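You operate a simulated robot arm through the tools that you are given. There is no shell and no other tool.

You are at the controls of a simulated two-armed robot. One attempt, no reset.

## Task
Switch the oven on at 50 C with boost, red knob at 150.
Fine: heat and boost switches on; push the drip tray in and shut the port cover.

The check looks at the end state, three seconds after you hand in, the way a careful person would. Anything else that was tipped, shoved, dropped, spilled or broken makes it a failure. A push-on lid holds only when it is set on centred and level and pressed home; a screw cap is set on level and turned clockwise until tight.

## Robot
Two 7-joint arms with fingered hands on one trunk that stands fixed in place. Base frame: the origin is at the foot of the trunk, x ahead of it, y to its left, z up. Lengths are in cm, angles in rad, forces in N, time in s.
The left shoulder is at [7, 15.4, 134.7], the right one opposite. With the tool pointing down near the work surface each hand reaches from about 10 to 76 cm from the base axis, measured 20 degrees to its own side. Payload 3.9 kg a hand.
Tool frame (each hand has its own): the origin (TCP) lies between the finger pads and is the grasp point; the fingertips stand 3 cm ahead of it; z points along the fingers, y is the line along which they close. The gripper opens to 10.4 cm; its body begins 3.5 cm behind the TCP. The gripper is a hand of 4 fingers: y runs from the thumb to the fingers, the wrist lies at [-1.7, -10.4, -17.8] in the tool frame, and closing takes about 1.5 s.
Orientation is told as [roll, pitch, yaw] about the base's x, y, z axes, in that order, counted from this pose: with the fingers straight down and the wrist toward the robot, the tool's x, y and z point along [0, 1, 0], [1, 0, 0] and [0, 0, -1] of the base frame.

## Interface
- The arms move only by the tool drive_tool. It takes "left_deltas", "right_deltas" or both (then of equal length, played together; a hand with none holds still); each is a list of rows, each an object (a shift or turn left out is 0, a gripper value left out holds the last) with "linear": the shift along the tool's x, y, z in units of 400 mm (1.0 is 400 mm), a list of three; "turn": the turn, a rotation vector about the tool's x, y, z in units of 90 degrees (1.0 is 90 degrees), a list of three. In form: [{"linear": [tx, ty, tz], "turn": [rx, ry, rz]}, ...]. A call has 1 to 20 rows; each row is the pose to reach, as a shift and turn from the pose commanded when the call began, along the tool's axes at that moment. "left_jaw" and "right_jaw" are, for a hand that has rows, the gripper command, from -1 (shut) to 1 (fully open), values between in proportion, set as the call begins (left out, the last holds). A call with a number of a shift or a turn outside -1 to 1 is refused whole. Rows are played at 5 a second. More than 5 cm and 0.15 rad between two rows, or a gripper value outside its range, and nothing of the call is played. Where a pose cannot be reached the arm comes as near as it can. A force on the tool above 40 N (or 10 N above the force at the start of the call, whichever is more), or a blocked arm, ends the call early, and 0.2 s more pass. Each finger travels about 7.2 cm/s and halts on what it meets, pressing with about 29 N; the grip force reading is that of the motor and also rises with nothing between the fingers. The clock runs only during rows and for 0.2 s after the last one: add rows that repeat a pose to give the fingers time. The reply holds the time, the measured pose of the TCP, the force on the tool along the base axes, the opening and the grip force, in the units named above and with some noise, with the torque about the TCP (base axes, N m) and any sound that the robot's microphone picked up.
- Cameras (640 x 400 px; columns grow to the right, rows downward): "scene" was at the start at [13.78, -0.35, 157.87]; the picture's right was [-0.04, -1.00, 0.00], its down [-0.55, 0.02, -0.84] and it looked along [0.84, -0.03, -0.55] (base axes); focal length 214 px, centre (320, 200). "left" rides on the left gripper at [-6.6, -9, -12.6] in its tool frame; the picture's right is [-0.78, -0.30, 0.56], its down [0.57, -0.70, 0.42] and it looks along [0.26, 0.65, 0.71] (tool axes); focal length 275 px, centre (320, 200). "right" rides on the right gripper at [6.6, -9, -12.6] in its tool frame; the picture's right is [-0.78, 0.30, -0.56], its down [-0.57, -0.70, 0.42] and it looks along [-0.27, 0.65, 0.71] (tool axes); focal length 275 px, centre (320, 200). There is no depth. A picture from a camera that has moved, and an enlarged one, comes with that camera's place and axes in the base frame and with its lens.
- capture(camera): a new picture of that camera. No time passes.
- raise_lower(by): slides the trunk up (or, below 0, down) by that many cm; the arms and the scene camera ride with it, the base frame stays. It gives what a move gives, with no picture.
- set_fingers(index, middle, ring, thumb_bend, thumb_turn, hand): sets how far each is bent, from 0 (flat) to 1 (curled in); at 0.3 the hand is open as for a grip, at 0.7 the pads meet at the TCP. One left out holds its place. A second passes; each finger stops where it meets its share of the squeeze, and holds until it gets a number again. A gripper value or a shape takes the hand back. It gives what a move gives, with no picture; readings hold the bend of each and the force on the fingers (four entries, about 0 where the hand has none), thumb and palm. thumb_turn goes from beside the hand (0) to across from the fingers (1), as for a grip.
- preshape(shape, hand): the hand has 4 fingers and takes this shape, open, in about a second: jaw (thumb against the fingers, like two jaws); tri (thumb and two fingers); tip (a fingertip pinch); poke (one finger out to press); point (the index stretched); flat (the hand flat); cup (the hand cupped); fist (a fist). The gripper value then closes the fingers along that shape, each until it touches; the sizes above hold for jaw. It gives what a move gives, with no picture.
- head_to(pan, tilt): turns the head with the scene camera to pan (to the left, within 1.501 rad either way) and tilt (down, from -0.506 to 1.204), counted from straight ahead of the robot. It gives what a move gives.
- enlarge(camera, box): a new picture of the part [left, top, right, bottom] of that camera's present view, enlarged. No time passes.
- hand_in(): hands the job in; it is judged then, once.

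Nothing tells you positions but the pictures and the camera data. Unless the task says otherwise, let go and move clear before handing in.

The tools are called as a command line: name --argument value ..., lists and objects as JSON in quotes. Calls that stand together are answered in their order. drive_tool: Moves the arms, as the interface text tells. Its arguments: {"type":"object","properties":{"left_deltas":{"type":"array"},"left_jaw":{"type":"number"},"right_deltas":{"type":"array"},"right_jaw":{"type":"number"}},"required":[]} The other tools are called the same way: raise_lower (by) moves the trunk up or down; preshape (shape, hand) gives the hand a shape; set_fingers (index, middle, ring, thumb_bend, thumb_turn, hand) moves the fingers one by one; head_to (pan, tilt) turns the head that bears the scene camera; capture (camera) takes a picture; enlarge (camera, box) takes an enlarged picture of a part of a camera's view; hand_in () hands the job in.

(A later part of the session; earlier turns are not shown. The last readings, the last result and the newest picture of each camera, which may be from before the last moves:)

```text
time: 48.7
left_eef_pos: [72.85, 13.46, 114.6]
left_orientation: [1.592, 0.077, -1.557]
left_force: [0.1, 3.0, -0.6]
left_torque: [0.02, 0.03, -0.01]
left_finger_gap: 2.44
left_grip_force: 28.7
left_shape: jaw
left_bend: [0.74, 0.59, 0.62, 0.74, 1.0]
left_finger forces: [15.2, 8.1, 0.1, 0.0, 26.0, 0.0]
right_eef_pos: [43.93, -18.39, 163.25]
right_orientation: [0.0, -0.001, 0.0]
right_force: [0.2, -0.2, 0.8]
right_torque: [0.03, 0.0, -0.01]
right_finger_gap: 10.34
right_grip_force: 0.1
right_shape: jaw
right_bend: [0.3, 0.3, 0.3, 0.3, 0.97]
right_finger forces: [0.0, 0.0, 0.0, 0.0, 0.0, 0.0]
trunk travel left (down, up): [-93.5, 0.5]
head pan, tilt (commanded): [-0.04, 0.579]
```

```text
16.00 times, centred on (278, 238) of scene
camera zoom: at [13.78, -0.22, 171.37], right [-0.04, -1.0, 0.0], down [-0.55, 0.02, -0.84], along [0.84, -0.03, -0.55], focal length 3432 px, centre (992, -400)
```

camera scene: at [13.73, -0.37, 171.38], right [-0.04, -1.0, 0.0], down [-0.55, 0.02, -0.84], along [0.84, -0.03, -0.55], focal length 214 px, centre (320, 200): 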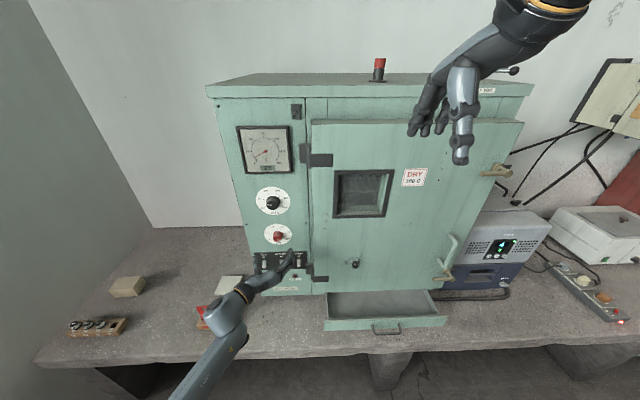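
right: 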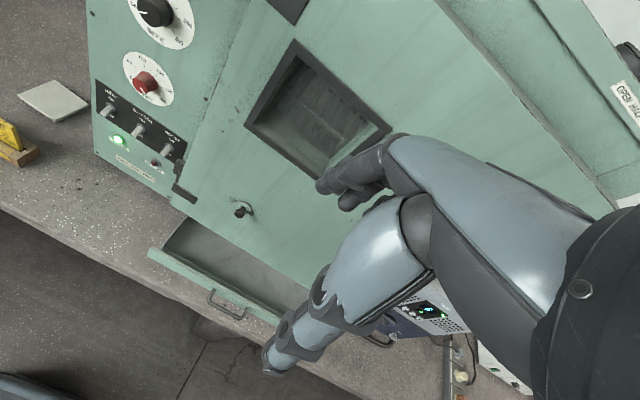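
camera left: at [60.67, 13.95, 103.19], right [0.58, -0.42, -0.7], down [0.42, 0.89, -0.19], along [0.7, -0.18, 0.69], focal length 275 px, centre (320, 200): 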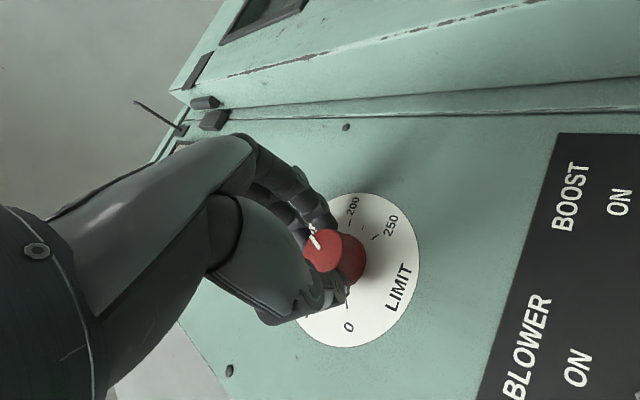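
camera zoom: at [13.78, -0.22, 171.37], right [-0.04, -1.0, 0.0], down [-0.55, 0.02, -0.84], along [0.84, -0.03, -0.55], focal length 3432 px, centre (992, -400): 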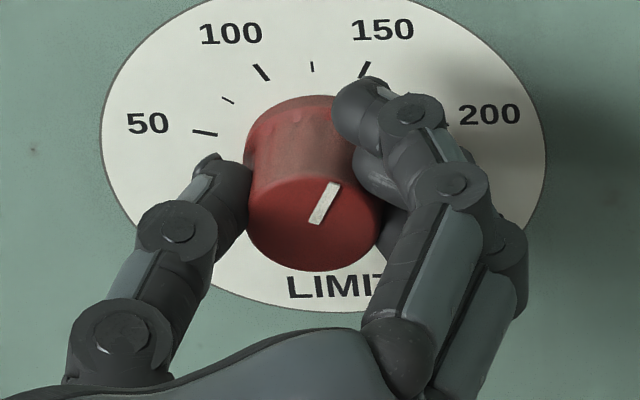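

The pointer is now at about 25° from vertical, which is 150. I'll release and back away.

drive_tool --left_deltas '[{"turn": [0, 0, 0]}, {"turn": [0, 0, 0]}, {"turn": [0, 0, 0]}, {"turn": [0, 0, 0]}, {"turn": [0, 0, 0]}, {"turn": [0, 0, 0]}, {"turn": [0, 0, 0]}, {"linear": [0, 0, -0.06]}, {"linear": [0, 0, -0.12]}, {"linear": [0, 0, -0.18]}, {"linear": [0, 0, -0.25]}, {"linear": [0, 0, -0.33]}, {"linear": [0, 0, -0.33]}]' --left_jaw 1

enlarge --camera "scene" --box '[258, 225, 298, 250]'

capture --camera "scene"

capture --camera "left"

```text
time: 51.5
left_eef_pos: [59.78, 13.42, 114.08]
left_orientation: [1.592, 0.075, -1.556]
left_force: [-0.5, 0.3, -0.4]
left_torque: [-0.05, -0.03, -0.02]
left_finger_gap: 10.36
left_grip_force: 0.1
left_shape: jaw
left_bend: [0.3, 0.3, 0.3, 0.3, 0.97]
left_finger forces: [0.0, 0.1, 0.0, 0.0, 0.0, 0.0]
right_eef_pos: [44.04, -18.59, 163.24]
right_orientation: [0.0, -0.001, 0.0]
right_force: [0.3, -0.6, -0.6]
right_torque: [-0.01, 0.01, -0.02]
right_finger_gap: 10.34
right_grip_force: 0.0
right_shape: jaw
right_bend: [0.3, 0.3, 0.3, 0.3, 0.97]
right_finger forces: [0.1, 0.0, 0.0, 0.0, 0.0, 0.1]
trunk travel left (down, up): [-93.5, 0.5]
head pan, tilt (commanded): [-0.04, 0.579]
```

```text
16.00 times, centred on (278, 238) of scene
camera zoom: at [13.8, -0.34, 171.37], right [-0.04, -1.0, 0.0], down [-0.55, 0.02, -0.84], along [0.84, -0.03, -0.55], focal length 3432 px, centre (992, -400)
```

zoom: 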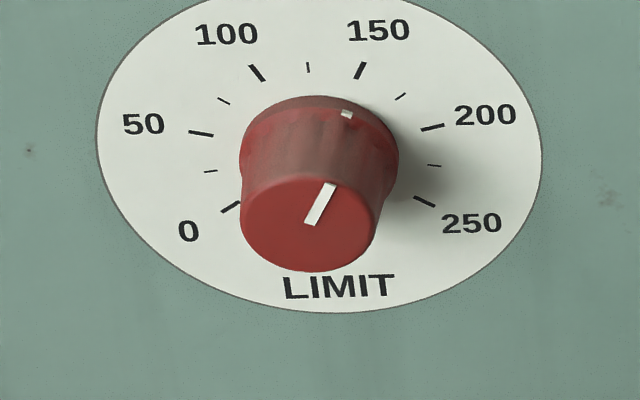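

```text
taken
camera scene: at [13.8, -0.34, 171.37], right [-0.04, -1.0, 0.0], down [-0.55, 0.02, -0.84], along [0.84, -0.03, -0.55], focal length 214 px, centre (320, 200)
```

scene: 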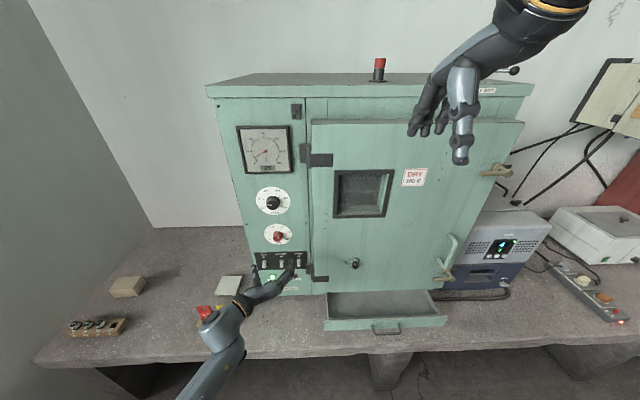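

```text
taken
camera left: at [47.15, 22.8, 107.99], right [0.57, 0.36, -0.74], down [0.4, 0.66, 0.63], along [0.72, -0.66, 0.23], focal length 275 px, centre (320, 200)
```

left: 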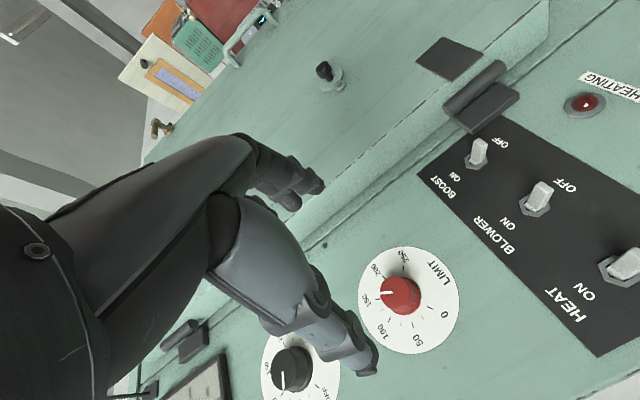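

The red knob is at 150. Next are the switches: I'll shape the left hand with one finger out and see where the fingertip sits.

preshape --hand "left" --shape "poke"

capture --camera "scene"

capture --camera "left"

enlarge --camera "scene" --box '[190, 220, 350, 320]'

```text
time: 52.4
left_eef_pos: [59.71, 13.36, 114.15]
left_orientation: [1.592, 0.076, -1.557]
left_force: [-0.5, -0.2, -0.4]
left_torque: [0.01, -0.05, -0.02]
left_finger_gap: 0.03
left_grip_force: 0.0
left_shape: poke
left_bend: [0.7, 0.7, 0.99, 1.0, 1.0]
left_finger forces: [0.1, 0.1, 0.1, 0.0, 0.0, 0.1]
right_eef_pos: [44.13, -18.49, 163.24]
right_orientation: [0.0, 0.0, 0.0]
right_force: [0.0, 0.3, 0.9]
right_torque: [0.0, 0.03, -0.01]
right_finger_gap: 10.37
right_grip_force: 0.0
right_shape: jaw
right_bend: [0.3, 0.3, 0.3, 0.3, 0.97]
right_finger forces: [0.0, 0.0, 0.1, 0.1, 0.0, 0.0]
trunk travel left (down, up): [-93.5, 0.5]
head pan, tilt (commanded): [-0.04, 0.579]
```

```text
taken
camera scene: at [13.82, -0.36, 171.37], right [-0.04, -1.0, 0.0], down [-0.55, 0.02, -0.84], along [0.84, -0.03, -0.55], focal length 214 px, centre (320, 200)
```

scene: 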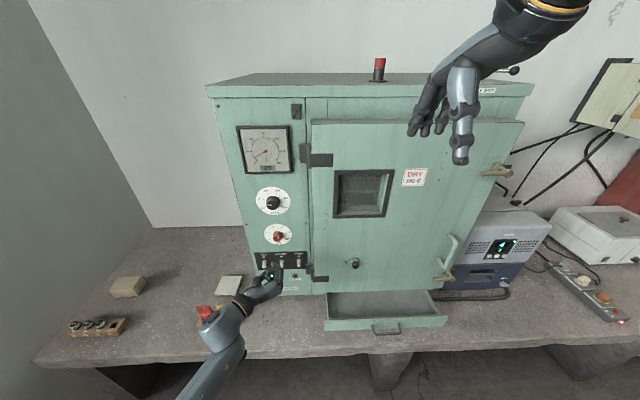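

```text
taken
camera left: at [47.2, 22.77, 107.99], right [0.57, 0.36, -0.74], down [0.4, 0.66, 0.63], along [0.72, -0.66, 0.23], focal length 275 px, centre (320, 200)
```

left: 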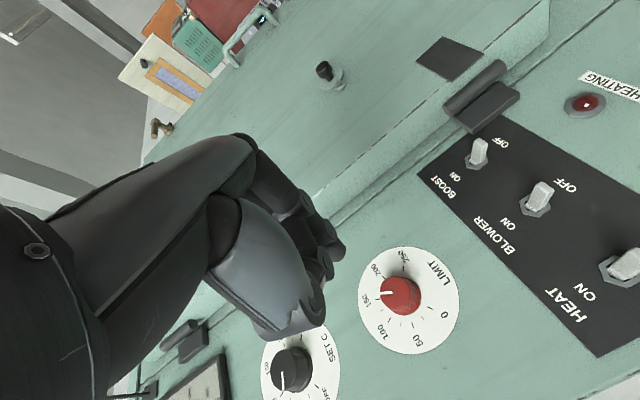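

```text
4.00 times, centred on (270, 270) of scene
camera zoom: at [13.82, -0.36, 171.37], right [-0.04, -1.0, 0.0], down [-0.55, 0.02, -0.84], along [0.84, -0.03, -0.55], focal length 858 px, centre (520, -80)
```

zoom: 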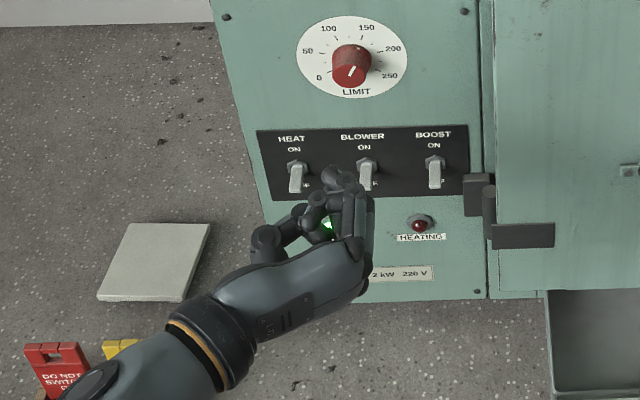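

enlarge --camera "scene" --box '[245, 250, 301, 285]'

enlarge --camera "left" --box '[220, 120, 380, 340]'

enlarge --camera "left" --box '[440, 110, 640, 310]'

```text
11.43 times, centred on (273, 268) of scene
camera zoom: at [13.82, -0.36, 171.37], right [-0.04, -1.0, 0.0], down [-0.55, 0.02, -0.84], along [0.84, -0.03, -0.55], focal length 2451 px, centre (857, -571)
```

zoom: 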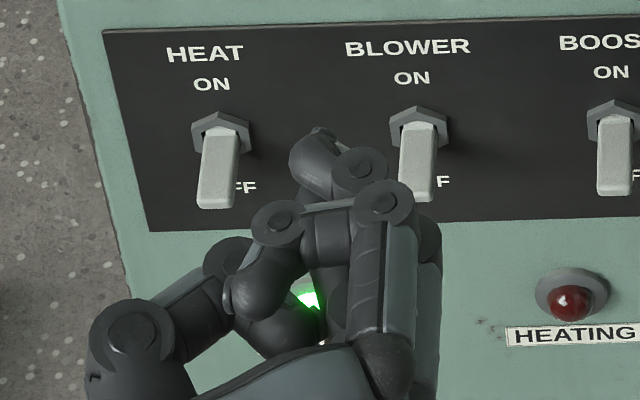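

```text
1.82 times, centred on (300, 230) of left
camera zoom: at [47.2, 22.77, 107.99], right [0.57, 0.36, -0.74], down [0.4, 0.66, 0.63], along [0.72, -0.66, 0.23], focal length 500 px, centre (356, 146)
```

zoom: 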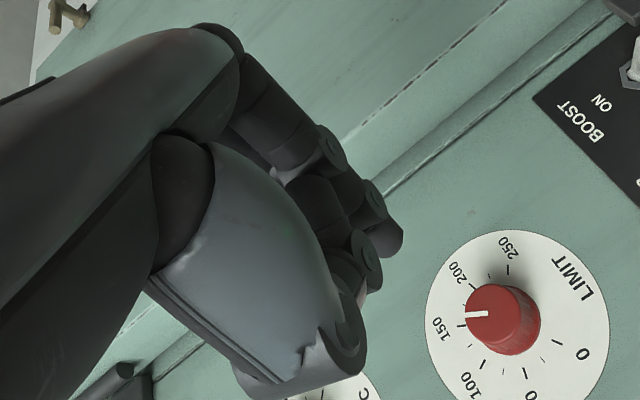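

```text
2.00 times, centred on (540, 210) of left
camera zoom: at [47.2, 22.77, 107.99], right [0.57, 0.36, -0.74], down [0.4, 0.66, 0.63], along [0.72, -0.66, 0.23], focal length 551 px, centre (-120, 180)
```

zoom: 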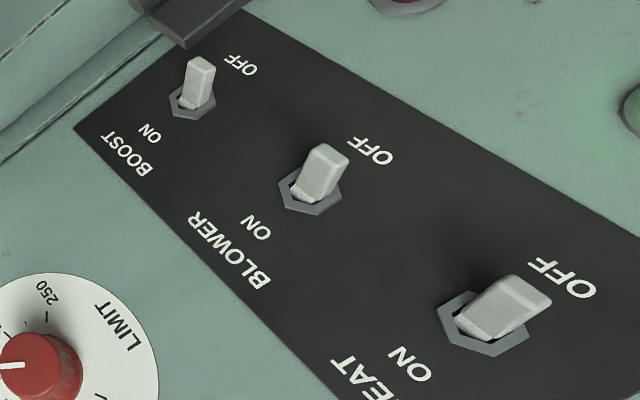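

Poke leaves the ring finger on top, which isn't ideal for pushing a lever up. I'll try the "point" shape and compare.

preshape --hand "left" --shape "point"

enlarge --camera "scene" --box '[230, 230, 326, 290]'

capture --camera "left"

```text
time: 53.3
left_eef_pos: [59.69, 13.41, 113.98]
left_orientation: [1.594, 0.076, -1.556]
left_force: [0.0, 0.1, -0.2]
left_torque: [0.01, 0.03, 0.0]
left_finger_gap: 0.0
left_grip_force: 0.2
left_shape: point
left_bend: [0.2, 1.0, 1.0, 0.99, 0.87]
left_finger forces: [0.0, 0.1, 0.0, 0.1, 0.0, 0.0]
right_eef_pos: [43.96, -18.46, 163.2]
right_orientation: [-0.001, -0.002, 0.0]
right_force: [-0.8, 0.1, -0.1]
right_torque: [-0.02, 0.0, -0.01]
right_finger_gap: 10.35
right_grip_force: 0.1
right_shape: jaw
right_bend: [0.3, 0.3, 0.3, 0.3, 0.97]
right_finger forces: [0.0, 0.0, 0.0, 0.1, 0.0, 0.0]
trunk travel left (down, up): [-93.5, 0.5]
head pan, tilt (commanded): [-0.04, 0.579]
```

```text
6.67 times, centred on (278, 260) of scene
camera zoom: at [13.75, -0.34, 171.37], right [-0.04, -1.0, 0.0], down [-0.55, 0.02, -0.84], along [0.84, -0.03, -0.55], focal length 1430 px, centre (600, -200)
```

zoom: 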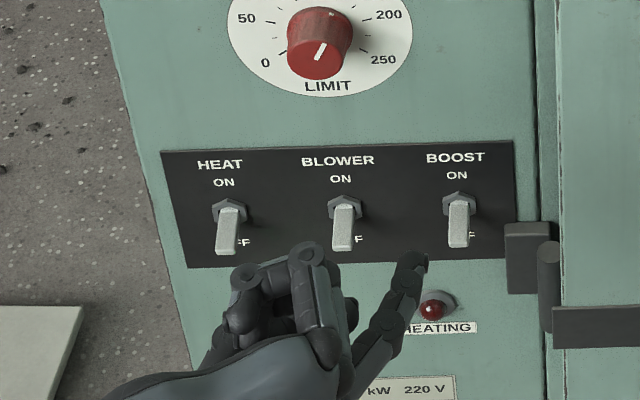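

```text
taken
camera left: at [47.16, 22.78, 108.01], right [0.57, 0.36, -0.74], down [0.4, 0.66, 0.63], along [0.72, -0.66, 0.23], focal length 275 px, centre (320, 200)
```

left: 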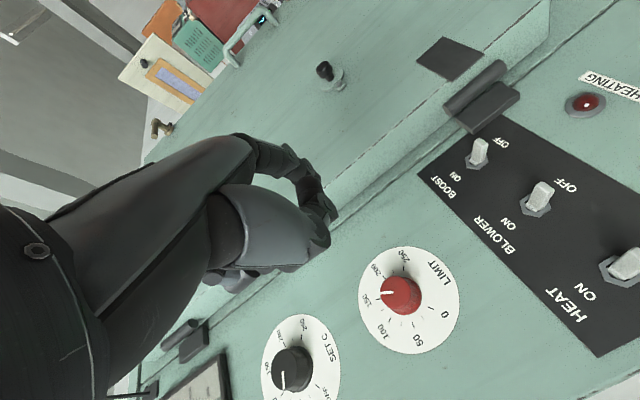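

The index finger extends forward-right and lies lowest, which works for getting under a lever. I'll bring its tip to a point in front of and below the BOOST lever and check alignment.

drive_tool --left_deltas '[{"linear": [-0.0919, 0.0137, 0.0376]}, {"linear": [-0.1839, 0.0275, 0.0752]}, {"linear": [-0.2758, 0.0412, 0.1127]}, {"linear": [-0.3678, 0.055, 0.1503]}, {"linear": [-0.3678, 0.055, 0.1503]}]'

enlarge --camera "scene" --box '[250, 240, 330, 290]'

capture --camera "left"

capture --camera "scene"

```text
time: 54.5
left_eef_pos: [66.1, 11.98, 99.45]
left_orientation: [1.593, 0.075, -1.559]
left_force: [0.7, -0.4, 0.4]
left_torque: [-0.03, 0.01, 0.03]
left_finger_gap: 0.01
left_grip_force: 0.0
left_shape: point
left_bend: [0.2, 1.0, 1.0, 0.99, 0.87]
left_finger forces: [0.0, 0.0, 0.1, 0.0, 0.0, 0.1]
right_eef_pos: [44.08, -18.48, 163.3]
right_orientation: [0.0, 0.001, 0.0]
right_force: [-0.2, -0.1, -0.4]
right_torque: [0.0, -0.02, -0.02]
right_finger_gap: 10.37
right_grip_force: 0.1
right_shape: jaw
right_bend: [0.3, 0.3, 0.3, 0.3, 0.97]
right_finger forces: [0.1, 0.1, 0.0, 0.0, 0.0, 0.0]
trunk travel left (down, up): [-93.5, 0.5]
head pan, tilt (commanded): [-0.04, 0.579]
```

```text
8.00 times, centred on (290, 265) of scene
camera zoom: at [13.8, -0.37, 171.37], right [-0.04, -1.0, 0.0], down [-0.55, 0.02, -0.84], along [0.84, -0.03, -0.55], focal length 1716 px, centre (560, -320)
```

zoom: 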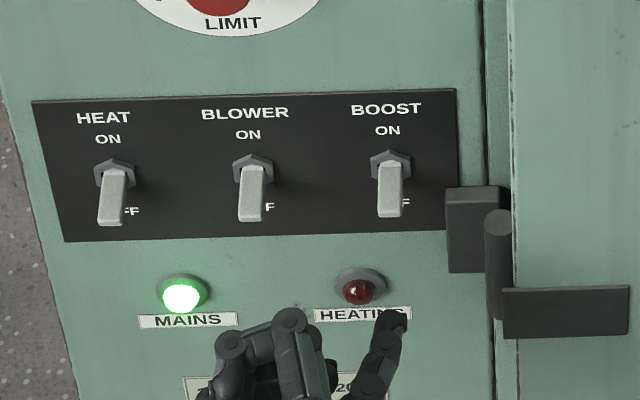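

```text
taken
camera left: at [53.61, 21.48, 93.37], right [0.57, 0.36, -0.74], down [0.4, 0.66, 0.63], along [0.72, -0.66, 0.23], focal length 275 px, centre (320, 200)
```

left: 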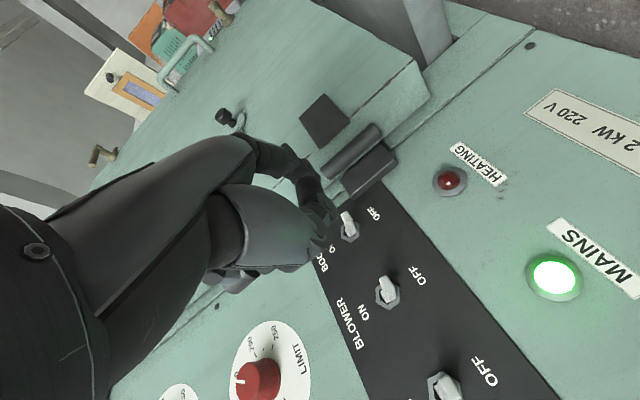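

```text
taken
camera scene: at [13.8, -0.37, 171.37], right [-0.04, -1.0, 0.0], down [-0.55, 0.02, -0.84], along [0.84, -0.03, -0.55], focal length 214 px, centre (320, 200)
```

scene: 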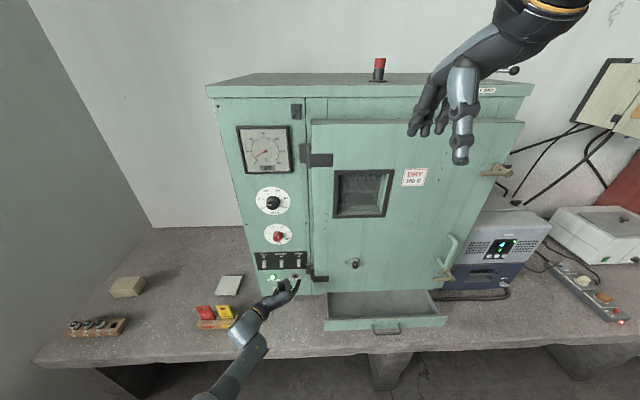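

enlarge --camera "left" --box '[230, 120, 390, 220]'

enlarge --camera "scene" --box '[268, 268, 308, 293]'

capture --camera "right"

```text
4.00 times, centred on (310, 170) of left
camera zoom: at [53.61, 21.48, 93.37], right [0.57, 0.36, -0.74], down [0.4, 0.66, 0.63], along [0.72, -0.66, 0.23], focal length 1101 px, centre (360, 320)
```

zoom: 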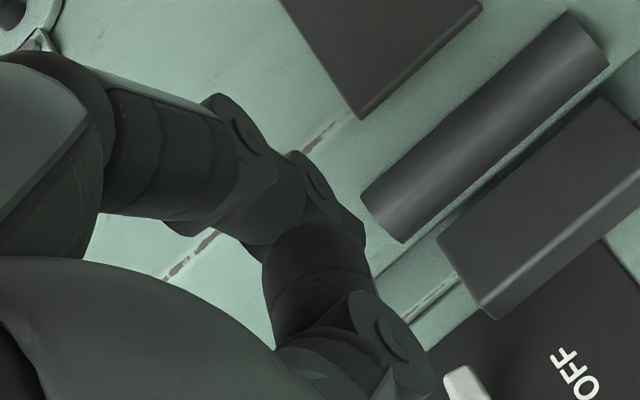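

```text
16.00 times, centred on (288, 280) of scene
camera zoom: at [13.8, -0.37, 171.37], right [-0.04, -1.0, 0.0], down [-0.55, 0.02, -0.84], along [0.84, -0.03, -0.55], focal length 3432 px, centre (832, -1088)
```

zoom: 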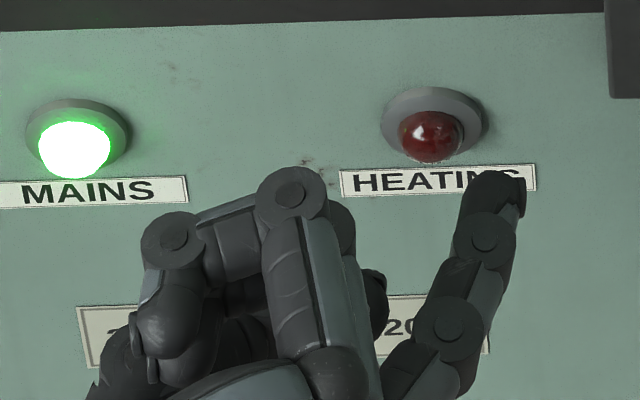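

```text
taken
camera right: at [35.02, -12.07, 175.74], right [0.3, -0.78, 0.56], down [-0.7, -0.57, -0.42], along [0.65, -0.26, -0.71], focal length 275 px, centre (320, 200)
```

right: 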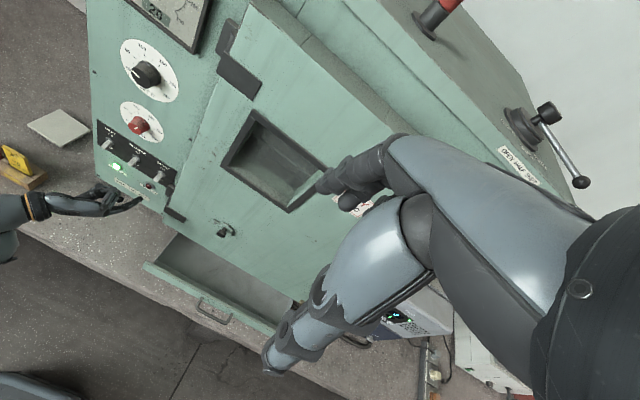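

enlarge --camera "right" --box '[90, 150, 186, 210]'

```text
6.67 times, centred on (138, 180) of right
camera zoom: at [35.02, -12.07, 175.74], right [0.3, -0.78, 0.56], down [-0.7, -0.57, -0.42], along [0.65, -0.26, -0.71], focal length 1835 px, centre (1533, 333)
```

zoom: 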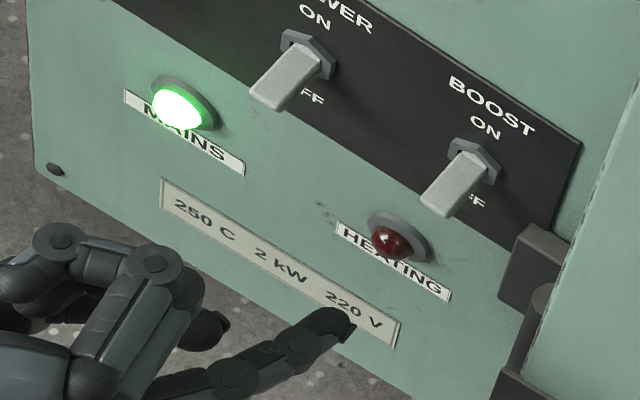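

The index tip triangulates to about (68.9, 5.9, 97.2), and the BOOST lever tip is at (74.7, 6.2, 98.6). I'll slide the finger under the lever, stopping a bit short of the panel.

drive_tool --left_deltas '[{"linear": [-0.028, -0.0064, 0.03]}, {"linear": [-0.028, -0.0064, 0.06]}, {"linear": [-0.028, -0.0064, 0.09]}, {"linear": [-0.028, -0.0064, 0.1195]}, {"linear": [-0.028, -0.0064, 0.1195]}]'

enlarge --camera "scene" --box '[268, 258, 308, 283]'

enlarge --camera "right" --box '[110, 145, 206, 205]'

```text
time: 55.7
left_eef_pos: [69.99, 12.89, 99.9]
left_orientation: [1.589, 0.074, -1.556]
left_force: [0.3, -0.1, -1.4]
left_torque: [-0.01, 0.03, -0.02]
left_finger_gap: 0.01
left_grip_force: 0.0
left_shape: point
left_bend: [0.2, 1.0, 1.0, 1.0, 0.87]
left_finger forces: [0.0, 0.0, 0.0, 0.0, 0.1, 0.1]
left hand out of reach, approached as far as the arm can: row 2, 3, 4, 5
right_eef_pos: [44.19, -18.51, 163.23]
right_orientation: [0.0, 0.001, -0.002]
right_force: [0.4, -0.5, -0.1]
right_torque: [0.01, 0.01, 0.0]
right_finger_gap: 10.36
right_grip_force: 0.1
right_shape: jaw
right_bend: [0.3, 0.3, 0.3, 0.3, 0.97]
right_finger forces: [0.0, 0.0, 0.0, 0.0, 0.1, 0.0]
trunk travel left (down, up): [-93.5, 0.5]
head pan, tilt (commanded): [-0.04, 0.579]
```

```text
16.00 times, centred on (288, 270) of scene
camera zoom: at [13.99, -0.38, 171.35], right [-0.04, -1.0, 0.0], down [-0.55, 0.02, -0.84], along [0.84, -0.03, -0.55], focal length 3432 px, centre (832, -928)
```

zoom: 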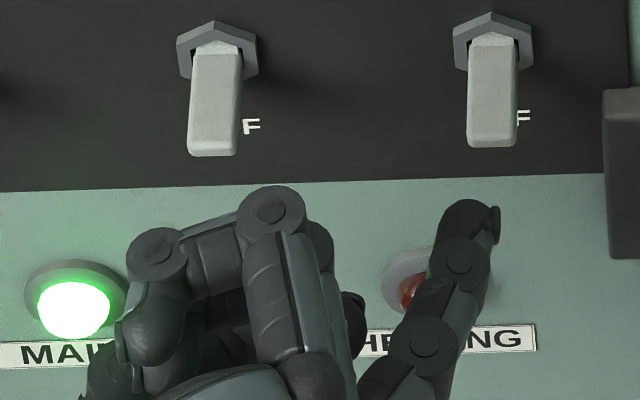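

```text
6.67 times, centred on (158, 175) of right
camera zoom: at [35.22, -12.08, 175.69], right [0.3, -0.78, 0.56], down [-0.7, -0.57, -0.42], along [0.65, -0.26, -0.71], focal length 1835 px, centre (1400, 367)
```

zoom: 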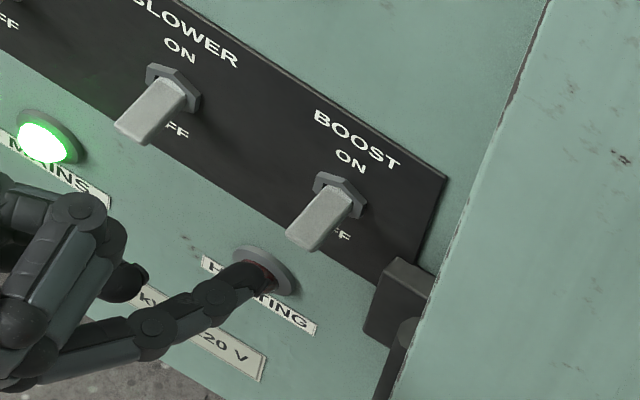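

The arm runs out of reach here because the trunk is too high. I'll back off, lift the hand relative to the body, then lower the trunk so the shoulder is nearer the switches.

drive_tool --left_deltas '[{"linear": [0, 0, -0.08]}, {"linear": [0, 0, -0.16]}, {"linear": [0, 0, -0.25]}, {"linear": [0.1, -0.008, -0.25]}, {"linear": [0.2, -0.016, -0.25]}, {"linear": [0.3, -0.023, -0.25]}, {"linear": [0.4, -0.03, -0.25]}, {"linear": [0.5, -0.038, -0.25]}, {"linear": [0.6, -0.046, -0.25]}, {"linear": [0.625, -0.0475, -0.25]}, {"linear": [0.625, -0.0475, -0.25]}]'

capture --camera "scene"

```text
time: 58.1
left_eef_pos: [59.31, 12.73, 124.88]
left_orientation: [1.592, 0.075, -1.556]
left_force: [-0.4, 0.1, -1.0]
left_torque: [0.01, 0.0, -0.03]
left_finger_gap: 0.0
left_grip_force: 0.0
left_shape: point
left_bend: [0.2, 1.0, 1.0, 1.0, 0.87]
left_finger forces: [0.0, 0.0, 0.0, 0.0, 0.0, 0.0]
right_eef_pos: [44.01, -18.54, 163.27]
right_orientation: [-0.001, -0.001, -0.001]
right_force: [0.3, 1.0, -0.5]
right_torque: [-0.02, 0.02, 0.06]
right_finger_gap: 10.35
right_grip_force: 0.1
right_shape: jaw
right_bend: [0.3, 0.3, 0.3, 0.3, 0.97]
right_finger forces: [0.0, 0.0, 0.0, 0.0, 0.0, 0.0]
trunk travel left (down, up): [-93.5, 0.5]
head pan, tilt (commanded): [-0.04, 0.579]
```

```text
taken
camera scene: at [13.76, -0.36, 171.37], right [-0.04, -1.0, 0.0], down [-0.55, 0.02, -0.84], along [0.84, -0.03, -0.55], focal length 214 px, centre (320, 200)
```

scene: 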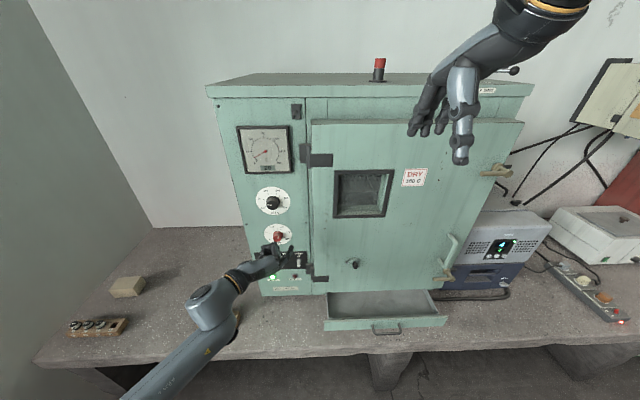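

Clear of everything. I'll lower the trunk by 25 cm.

raise_lower --by -25

capture --camera "scene"

enlarge --camera "scene" --box '[220, 170, 332, 240]'

```text
time: 60.7
left_eef_pos: [59.45, 12.85, 99.87]
left_orientation: [1.591, 0.076, -1.558]
left_force: [0.2, -0.1, -0.2]
left_torque: [0.01, 0.01, 0.01]
left_finger_gap: 0.0
left_grip_force: 0.1
left_shape: point
left_bend: [0.2, 1.0, 1.0, 1.0, 0.87]
left_finger forces: [0.0, 0.0, 0.0, 0.0, 0.1, 0.0]
right_eef_pos: [44.02, -18.39, 138.38]
right_orientation: [-0.001, 0.002, 0.0]
right_force: [0.1, -0.2, 0.3]
right_torque: [0.02, 0.0, 0.0]
right_finger_gap: 10.35
right_grip_force: 0.1
right_shape: jaw
right_bend: [0.3, 0.3, 0.3, 0.3, 0.97]
right_finger forces: [0.1, 0.0, 0.1, 0.0, 0.1, 0.0]
trunk travel left (down, up): [-68.5, 25.5]
head pan, tilt (commanded): [-0.04, 0.579]
```

```text
taken
camera scene: at [13.76, -0.34, 146.38], right [-0.04, -1.0, 0.0], down [-0.55, 0.02, -0.84], along [0.84, -0.03, -0.55], focal length 214 px, centre (320, 200)
```

scene: 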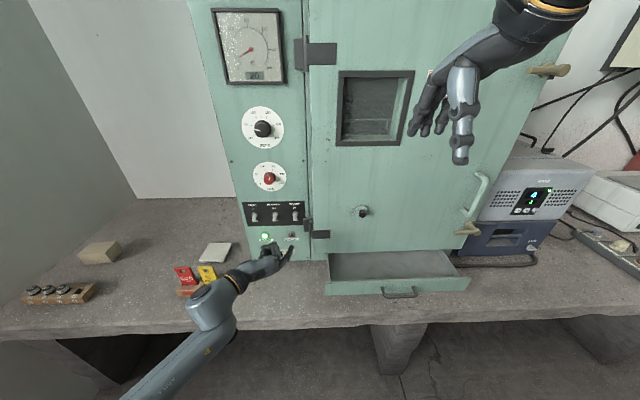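

```text
5.71 times, centred on (276, 205) of scene
camera zoom: at [13.76, -0.34, 146.38], right [-0.04, -1.0, 0.0], down [-0.55, 0.02, -0.84], along [0.84, -0.03, -0.55], focal length 1226 px, centre (571, 171)
```

zoom: 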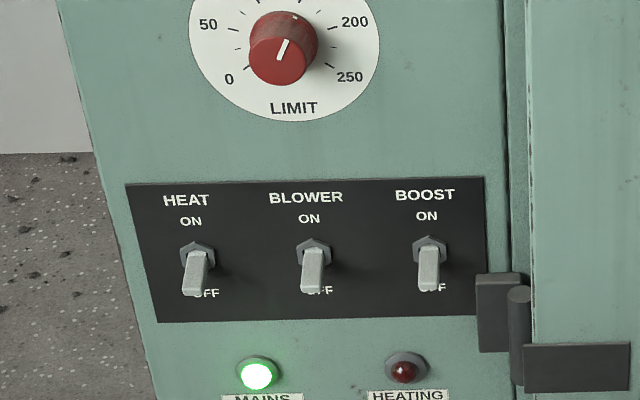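

The view is better now. I'll bring the index tip under the BOOST lever again, stopping about 2.5 cm from the panel.

drive_tool --left_deltas '[{"linear": [-0.02, 0.003, 0.07]}, {"linear": [-0.038, 0.006, 0.14]}, {"linear": [-0.038, 0.009, 0.21]}, {"linear": [-0.038, 0.009, 0.284]}, {"linear": [-0.038, 0.009, 0.284]}]'

enlarge --camera "scene" --box '[268, 205, 308, 230]'

capture --camera "right"

capture --camera "left"

```text
time: 61.9
left_eef_pos: [70.97, 12.67, 98.55]
left_orientation: [1.592, 0.077, -1.558]
left_force: [0.1, 0.8, 0.0]
left_torque: [0.01, -0.01, -0.03]
left_finger_gap: 0.0
left_grip_force: 0.1
left_shape: point
left_bend: [0.2, 1.0, 1.0, 1.0, 0.87]
left_finger forces: [0.1, 0.1, 0.0, 0.0, 0.0, 0.0]
right_eef_pos: [43.9, -18.46, 138.28]
right_orientation: [0.0, 0.001, 0.001]
right_force: [0.3, 0.7, 0.2]
right_torque: [0.0, -0.05, 0.03]
right_finger_gap: 10.36
right_grip_force: 0.0
right_shape: jaw
right_bend: [0.3, 0.3, 0.3, 0.3, 0.97]
right_finger forces: [0.1, 0.0, 0.0, 0.0, 0.0, 0.0]
trunk travel left (down, up): [-68.5, 25.5]
head pan, tilt (commanded): [-0.04, 0.579]
```

```text
16.00 times, centred on (288, 218) of scene
camera zoom: at [13.69, -0.32, 146.38], right [-0.04, -1.0, 0.0], down [-0.55, 0.02, -0.84], along [0.84, -0.03, -0.55], focal length 3432 px, centre (832, -80)
```

zoom: 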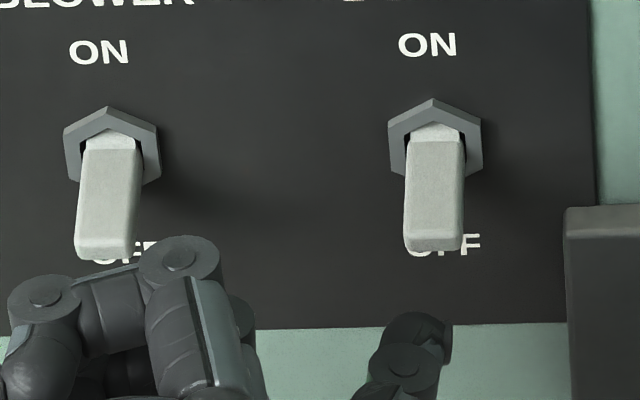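

```text
taken
camera right: at [34.9, -12.02, 150.77], right [0.3, -0.78, 0.56], down [-0.7, -0.57, -0.42], along [0.65, -0.27, -0.71], focal length 275 px, centre (320, 200)
```

right: 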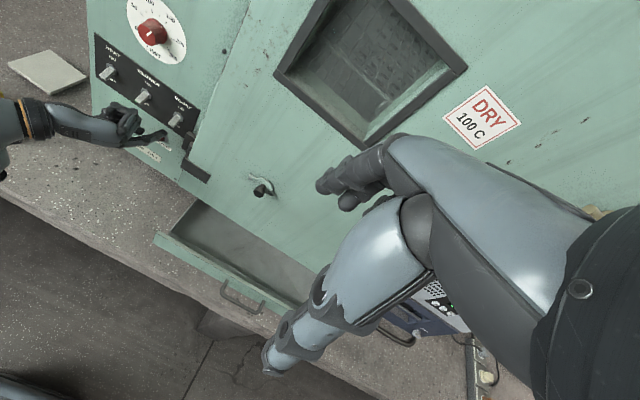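

```text
taken
camera left: at [58.36, 22.16, 92.4], right [0.57, 0.36, -0.74], down [0.4, 0.66, 0.63], along [0.72, -0.66, 0.23], focal length 275 px, centre (320, 200)
```

left: 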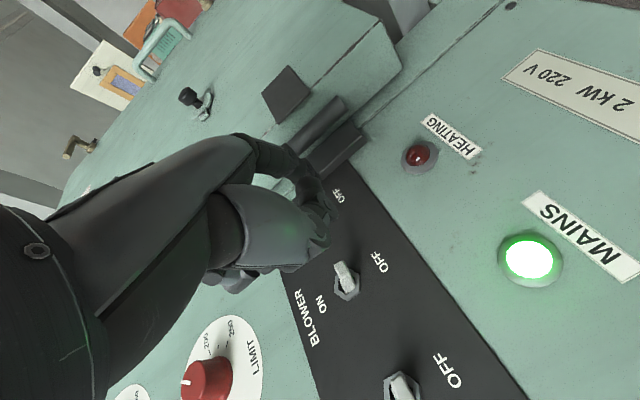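

The fingertip is below the BOOST lever (tip z≈96.4, lever end ≈97.9), and the curled fingers stay well clear of BLOWER. I'll advance 1.7 cm toward the panel.

drive_tool --left_deltas '[{"linear": [0, 0, 0.015]}, {"linear": [0, 0, 0.03]}, {"linear": [0, 0, 0.0425]}, {"linear": [0, 0, 0.0425]}]'

enlarge --camera "scene" --box '[268, 205, 308, 230]'

enlarge --camera "right" --box '[120, 90, 216, 150]'

```text
time: 62.9
left_eef_pos: [72.61, 12.63, 98.51]
left_orientation: [1.593, 0.074, -1.557]
left_force: [-0.4, 0.7, 0.1]
left_torque: [0.01, -0.04, 0.01]
left_finger_gap: 0.0
left_grip_force: 0.1
left_shape: point
left_bend: [0.2, 1.0, 1.0, 1.0, 0.87]
left_finger forces: [0.0, 0.0, 0.1, 0.0, 0.0, 0.0]
right_eef_pos: [43.96, -18.48, 138.33]
right_orientation: [0.002, -0.001, 0.0]
right_force: [0.3, 0.6, 0.0]
right_torque: [0.0, 0.03, -0.02]
right_finger_gap: 10.36
right_grip_force: 0.0
right_shape: jaw
right_bend: [0.3, 0.3, 0.3, 0.3, 0.97]
right_finger forces: [0.0, 0.0, 0.1, 0.1, 0.0, 0.1]
trunk travel left (down, up): [-68.5, 25.5]
head pan, tilt (commanded): [-0.04, 0.579]
```

```text
16.00 times, centred on (288, 218) of scene
camera zoom: at [13.78, -0.35, 146.37], right [-0.04, -1.0, 0.0], down [-0.55, 0.02, -0.84], along [0.84, -0.03, -0.55], focal length 3432 px, centre (832, -80)
```

zoom: 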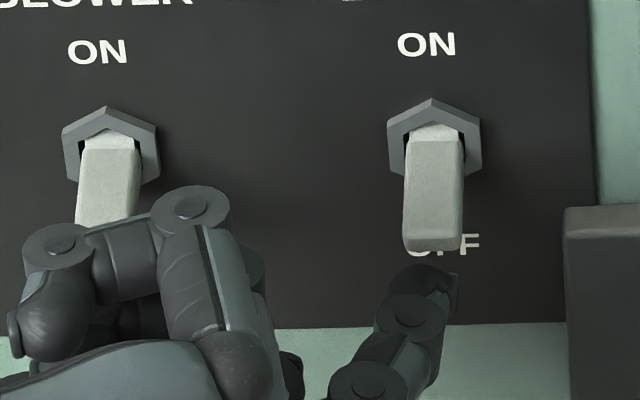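

```text
6.67 times, centred on (168, 120) of right
camera zoom: at [34.99, -12.04, 150.74], right [0.3, -0.78, 0.56], down [-0.7, -0.57, -0.42], along [0.65, -0.27, -0.71], focal length 1835 px, centre (1333, 733)
```

zoom: 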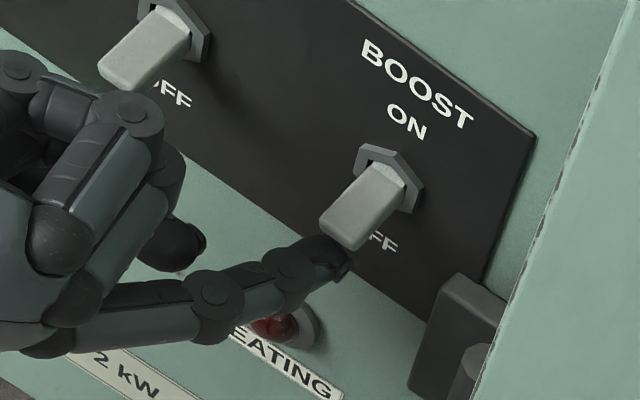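

The finger is in place just under the lever. I'll raise it 5 cm to flip BOOST to ON.

drive_tool --left_deltas '[{"linear": [0.018, -0.0014, 0.0004]}, {"linear": [0.036, -0.0027, 0.0008]}, {"linear": [0.054, -0.004, 0.0012]}, {"linear": [0.072, -0.0055, 0.0016]}, {"linear": [0.09, -0.0068, 0.002]}, {"linear": [0.108, -0.0082, 0.0024]}, {"linear": [0.1246, -0.0095, 0.0028]}, {"linear": [0.1246, -0.0095, 0.0028]}]'

enlarge --camera "scene" --box '[268, 195, 308, 220]'

enlarge --camera "right" --box '[120, 90, 216, 150]'

```text
time: 64.4
left_eef_pos: [72.38, 12.9, 101.5]
left_orientation: [1.57, 0.089, -1.549]
left_force: [3.1, -0.2, -14.0]
left_torque: [0.91, 0.27, 0.19]
left_finger_gap: 0.0
left_grip_force: 0.1
left_shape: point
left_bend: [0.19, 1.0, 1.0, 1.0, 0.87]
left_finger forces: [12.2, 0.0, 0.1, 0.1, 0.1, 0.0]
right_eef_pos: [44.08, -18.63, 138.31]
right_orientation: [0.001, 0.0, -0.001]
right_force: [0.0, 0.5, -0.4]
right_torque: [-0.01, -0.03, -0.01]
right_finger_gap: 10.38
right_grip_force: 0.0
right_shape: jaw
right_bend: [0.3, 0.3, 0.3, 0.3, 0.97]
right_finger forces: [0.0, 0.1, 0.0, 0.1, 0.0, 0.1]
trunk travel left (down, up): [-68.5, 25.5]
head pan, tilt (commanded): [-0.04, 0.579]
stopped in row 7 (left hand): the force on the tool passed its limit at 43 N (the readings are from after the stop); the commanded pose is now the measured one
```

```text
16.00 times, centred on (288, 208) of scene
camera zoom: at [13.83, -0.4, 146.39], right [-0.04, -1.0, 0.0], down [-0.55, 0.02, -0.84], along [0.84, -0.03, -0.55], focal length 3432 px, centre (832, 80)
```

zoom: 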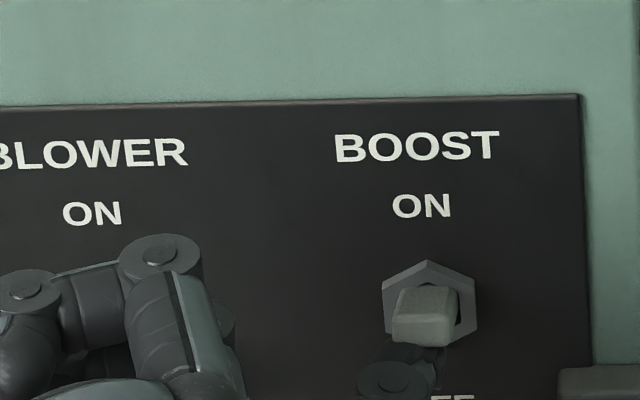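

```text
6.67 times, centred on (168, 120) of right
camera zoom: at [35.0, -12.14, 150.76], right [0.3, -0.78, 0.56], down [-0.7, -0.57, -0.42], along [0.65, -0.27, -0.71], focal length 1835 px, centre (1333, 733)
```

zoom: 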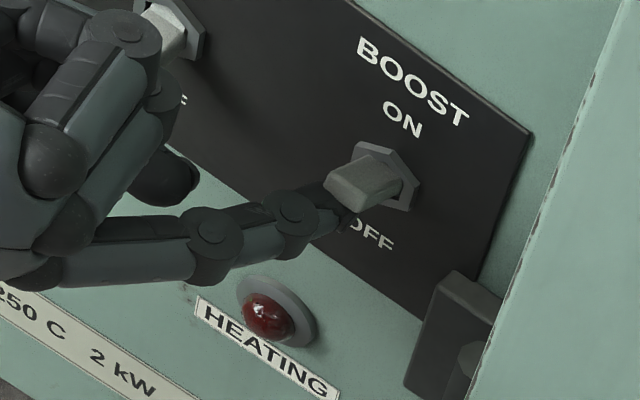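

The lever is at mid-throw, but pushing close to its pivot takes a lot of force (43 N). I'll draw the finger back about 0.8 cm for better leverage and push on upward.

drive_tool --left_deltas '[{"linear": [0, 0, -0.01]}, {"linear": [0, 0, -0.02]}, {"linear": [0.01, -0.0008, -0.022]}, {"linear": [0.022, -0.0017, -0.022]}, {"linear": [0.034, -0.0026, -0.022]}, {"linear": [0.046, -0.0035, -0.022]}, {"linear": [0.058, -0.0044, -0.022]}, {"linear": [0.07, -0.0053, -0.02]}, {"linear": [0.07, -0.0053, -0.02]}]'

enlarge --camera "scene" --box '[268, 195, 308, 220]'

enlarge --camera "right" --box '[120, 90, 216, 150]'

```text
time: 66.4
left_eef_pos: [71.65, 12.83, 104.63]
left_orientation: [1.577, 0.086, -1.551]
left_force: [-0.3, -0.6, -0.2]
left_torque: [0.03, 0.02, -0.02]
left_finger_gap: 0.0
left_grip_force: 0.1
left_shape: point
left_bend: [0.2, 1.0, 1.0, 1.0, 0.87]
left_finger forces: [0.0, 0.0, 0.0, 0.0, 0.1, 0.0]
right_eef_pos: [44.06, -18.52, 138.25]
right_orientation: [0.0, 0.0, -0.001]
right_force: [0.3, 0.0, -0.5]
right_torque: [-0.03, 0.01, -0.01]
right_finger_gap: 10.36
right_grip_force: 0.1
right_shape: jaw
right_bend: [0.3, 0.3, 0.3, 0.3, 0.97]
right_finger forces: [0.0, 0.0, 0.0, 0.1, 0.1, 0.1]
trunk travel left (down, up): [-68.5, 25.5]
head pan, tilt (commanded): [-0.04, 0.579]
```

```text
16.00 times, centred on (288, 208) of scene
camera zoom: at [13.8, -0.34, 146.37], right [-0.04, -1.0, 0.0], down [-0.55, 0.02, -0.84], along [0.84, -0.03, -0.55], focal length 3432 px, centre (832, 80)
```

zoom: 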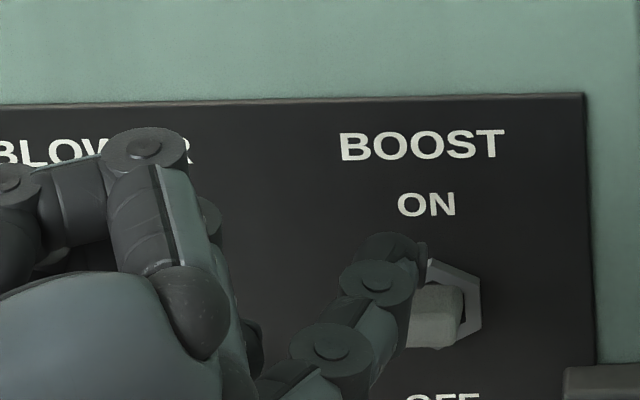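

```text
6.67 times, centred on (168, 120) of right
camera zoom: at [35.01, -12.04, 150.74], right [0.3, -0.78, 0.56], down [-0.7, -0.57, -0.42], along [0.65, -0.27, -0.71], focal length 1835 px, centre (1333, 733)
```

zoom: 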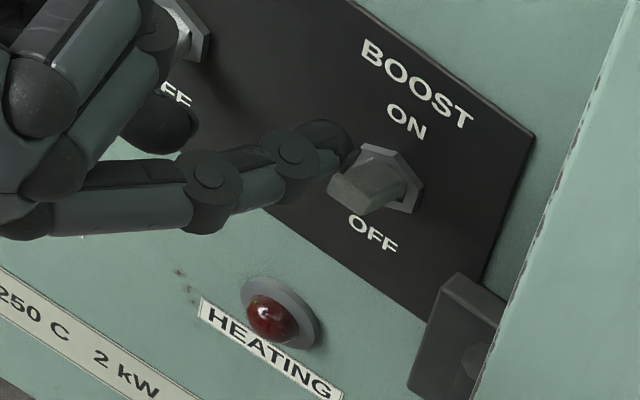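

The finger slipped past the lever's left side and nothing is touching now. I'll pull back a little and inspect the lever.

drive_tool --left_deltas '[{"linear": [0, 0, -0.04]}, {"linear": [0, 0, -0.1]}, {"linear": [0, 0, -0.16]}, {"linear": [0, 0, -0.16]}]'

enlarge --camera "scene" --box '[268, 195, 308, 220]'

enlarge --camera "right" --box '[120, 90, 216, 150]'

enlarge --camera "scene" --box '[230, 180, 326, 240]'

```text
time: 67.4
left_eef_pos: [65.37, 12.81, 104.64]
left_orientation: [1.575, 0.085, -1.55]
left_force: [-0.6, -0.6, -0.6]
left_torque: [0.01, -0.03, -0.02]
left_finger_gap: 0.01
left_grip_force: 0.0
left_shape: point
left_bend: [0.2, 1.0, 1.0, 1.0, 0.87]
left_finger forces: [0.1, 0.0, 0.0, 0.1, 0.0, 0.0]
right_eef_pos: [44.03, -18.59, 138.36]
right_orientation: [0.001, -0.001, 0.0]
right_force: [-0.7, 0.6, -0.5]
right_torque: [-0.04, 0.03, -0.04]
right_finger_gap: 10.37
right_grip_force: 0.1
right_shape: jaw
right_bend: [0.3, 0.3, 0.3, 0.3, 0.97]
right_finger forces: [0.0, 0.0, 0.0, 0.0, 0.1, 0.1]
trunk travel left (down, up): [-68.5, 25.5]
head pan, tilt (commanded): [-0.04, 0.579]
```

```text
16.00 times, centred on (288, 208) of scene
camera zoom: at [13.82, -0.35, 146.37], right [-0.04, -1.0, 0.0], down [-0.55, 0.02, -0.84], along [0.84, -0.03, -0.55], focal length 3432 px, centre (832, 80)
```

zoom: 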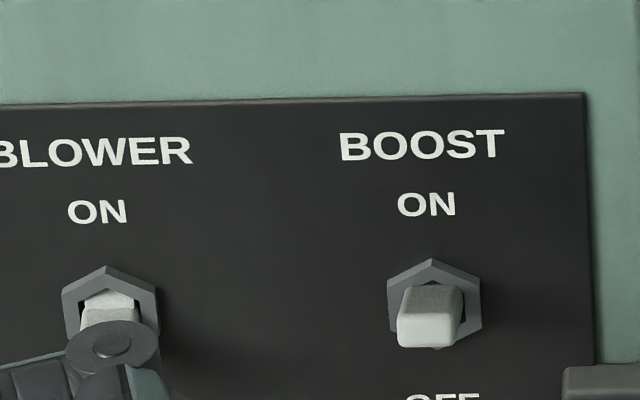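

```text
6.67 times, centred on (168, 120) of right
camera zoom: at [35.03, -12.04, 150.73], right [0.3, -0.78, 0.56], down [-0.7, -0.57, -0.42], along [0.65, -0.27, -0.71], focal length 1835 px, centre (1333, 733)
```

zoom: 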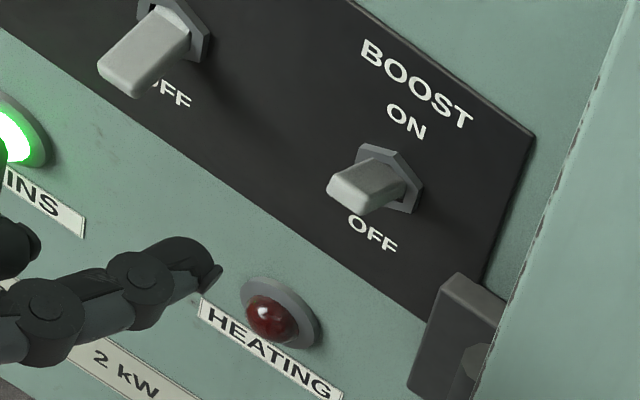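

```text
6.67 times, centred on (278, 210) of scene
camera zoom: at [13.82, -0.35, 146.37], right [-0.04, -1.0, 0.0], down [-0.55, 0.02, -0.84], along [0.84, -0.03, -0.55], focal length 1430 px, centre (600, 133)
```

zoom: 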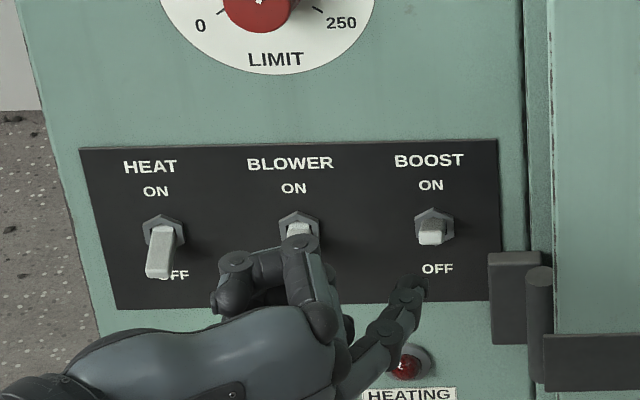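

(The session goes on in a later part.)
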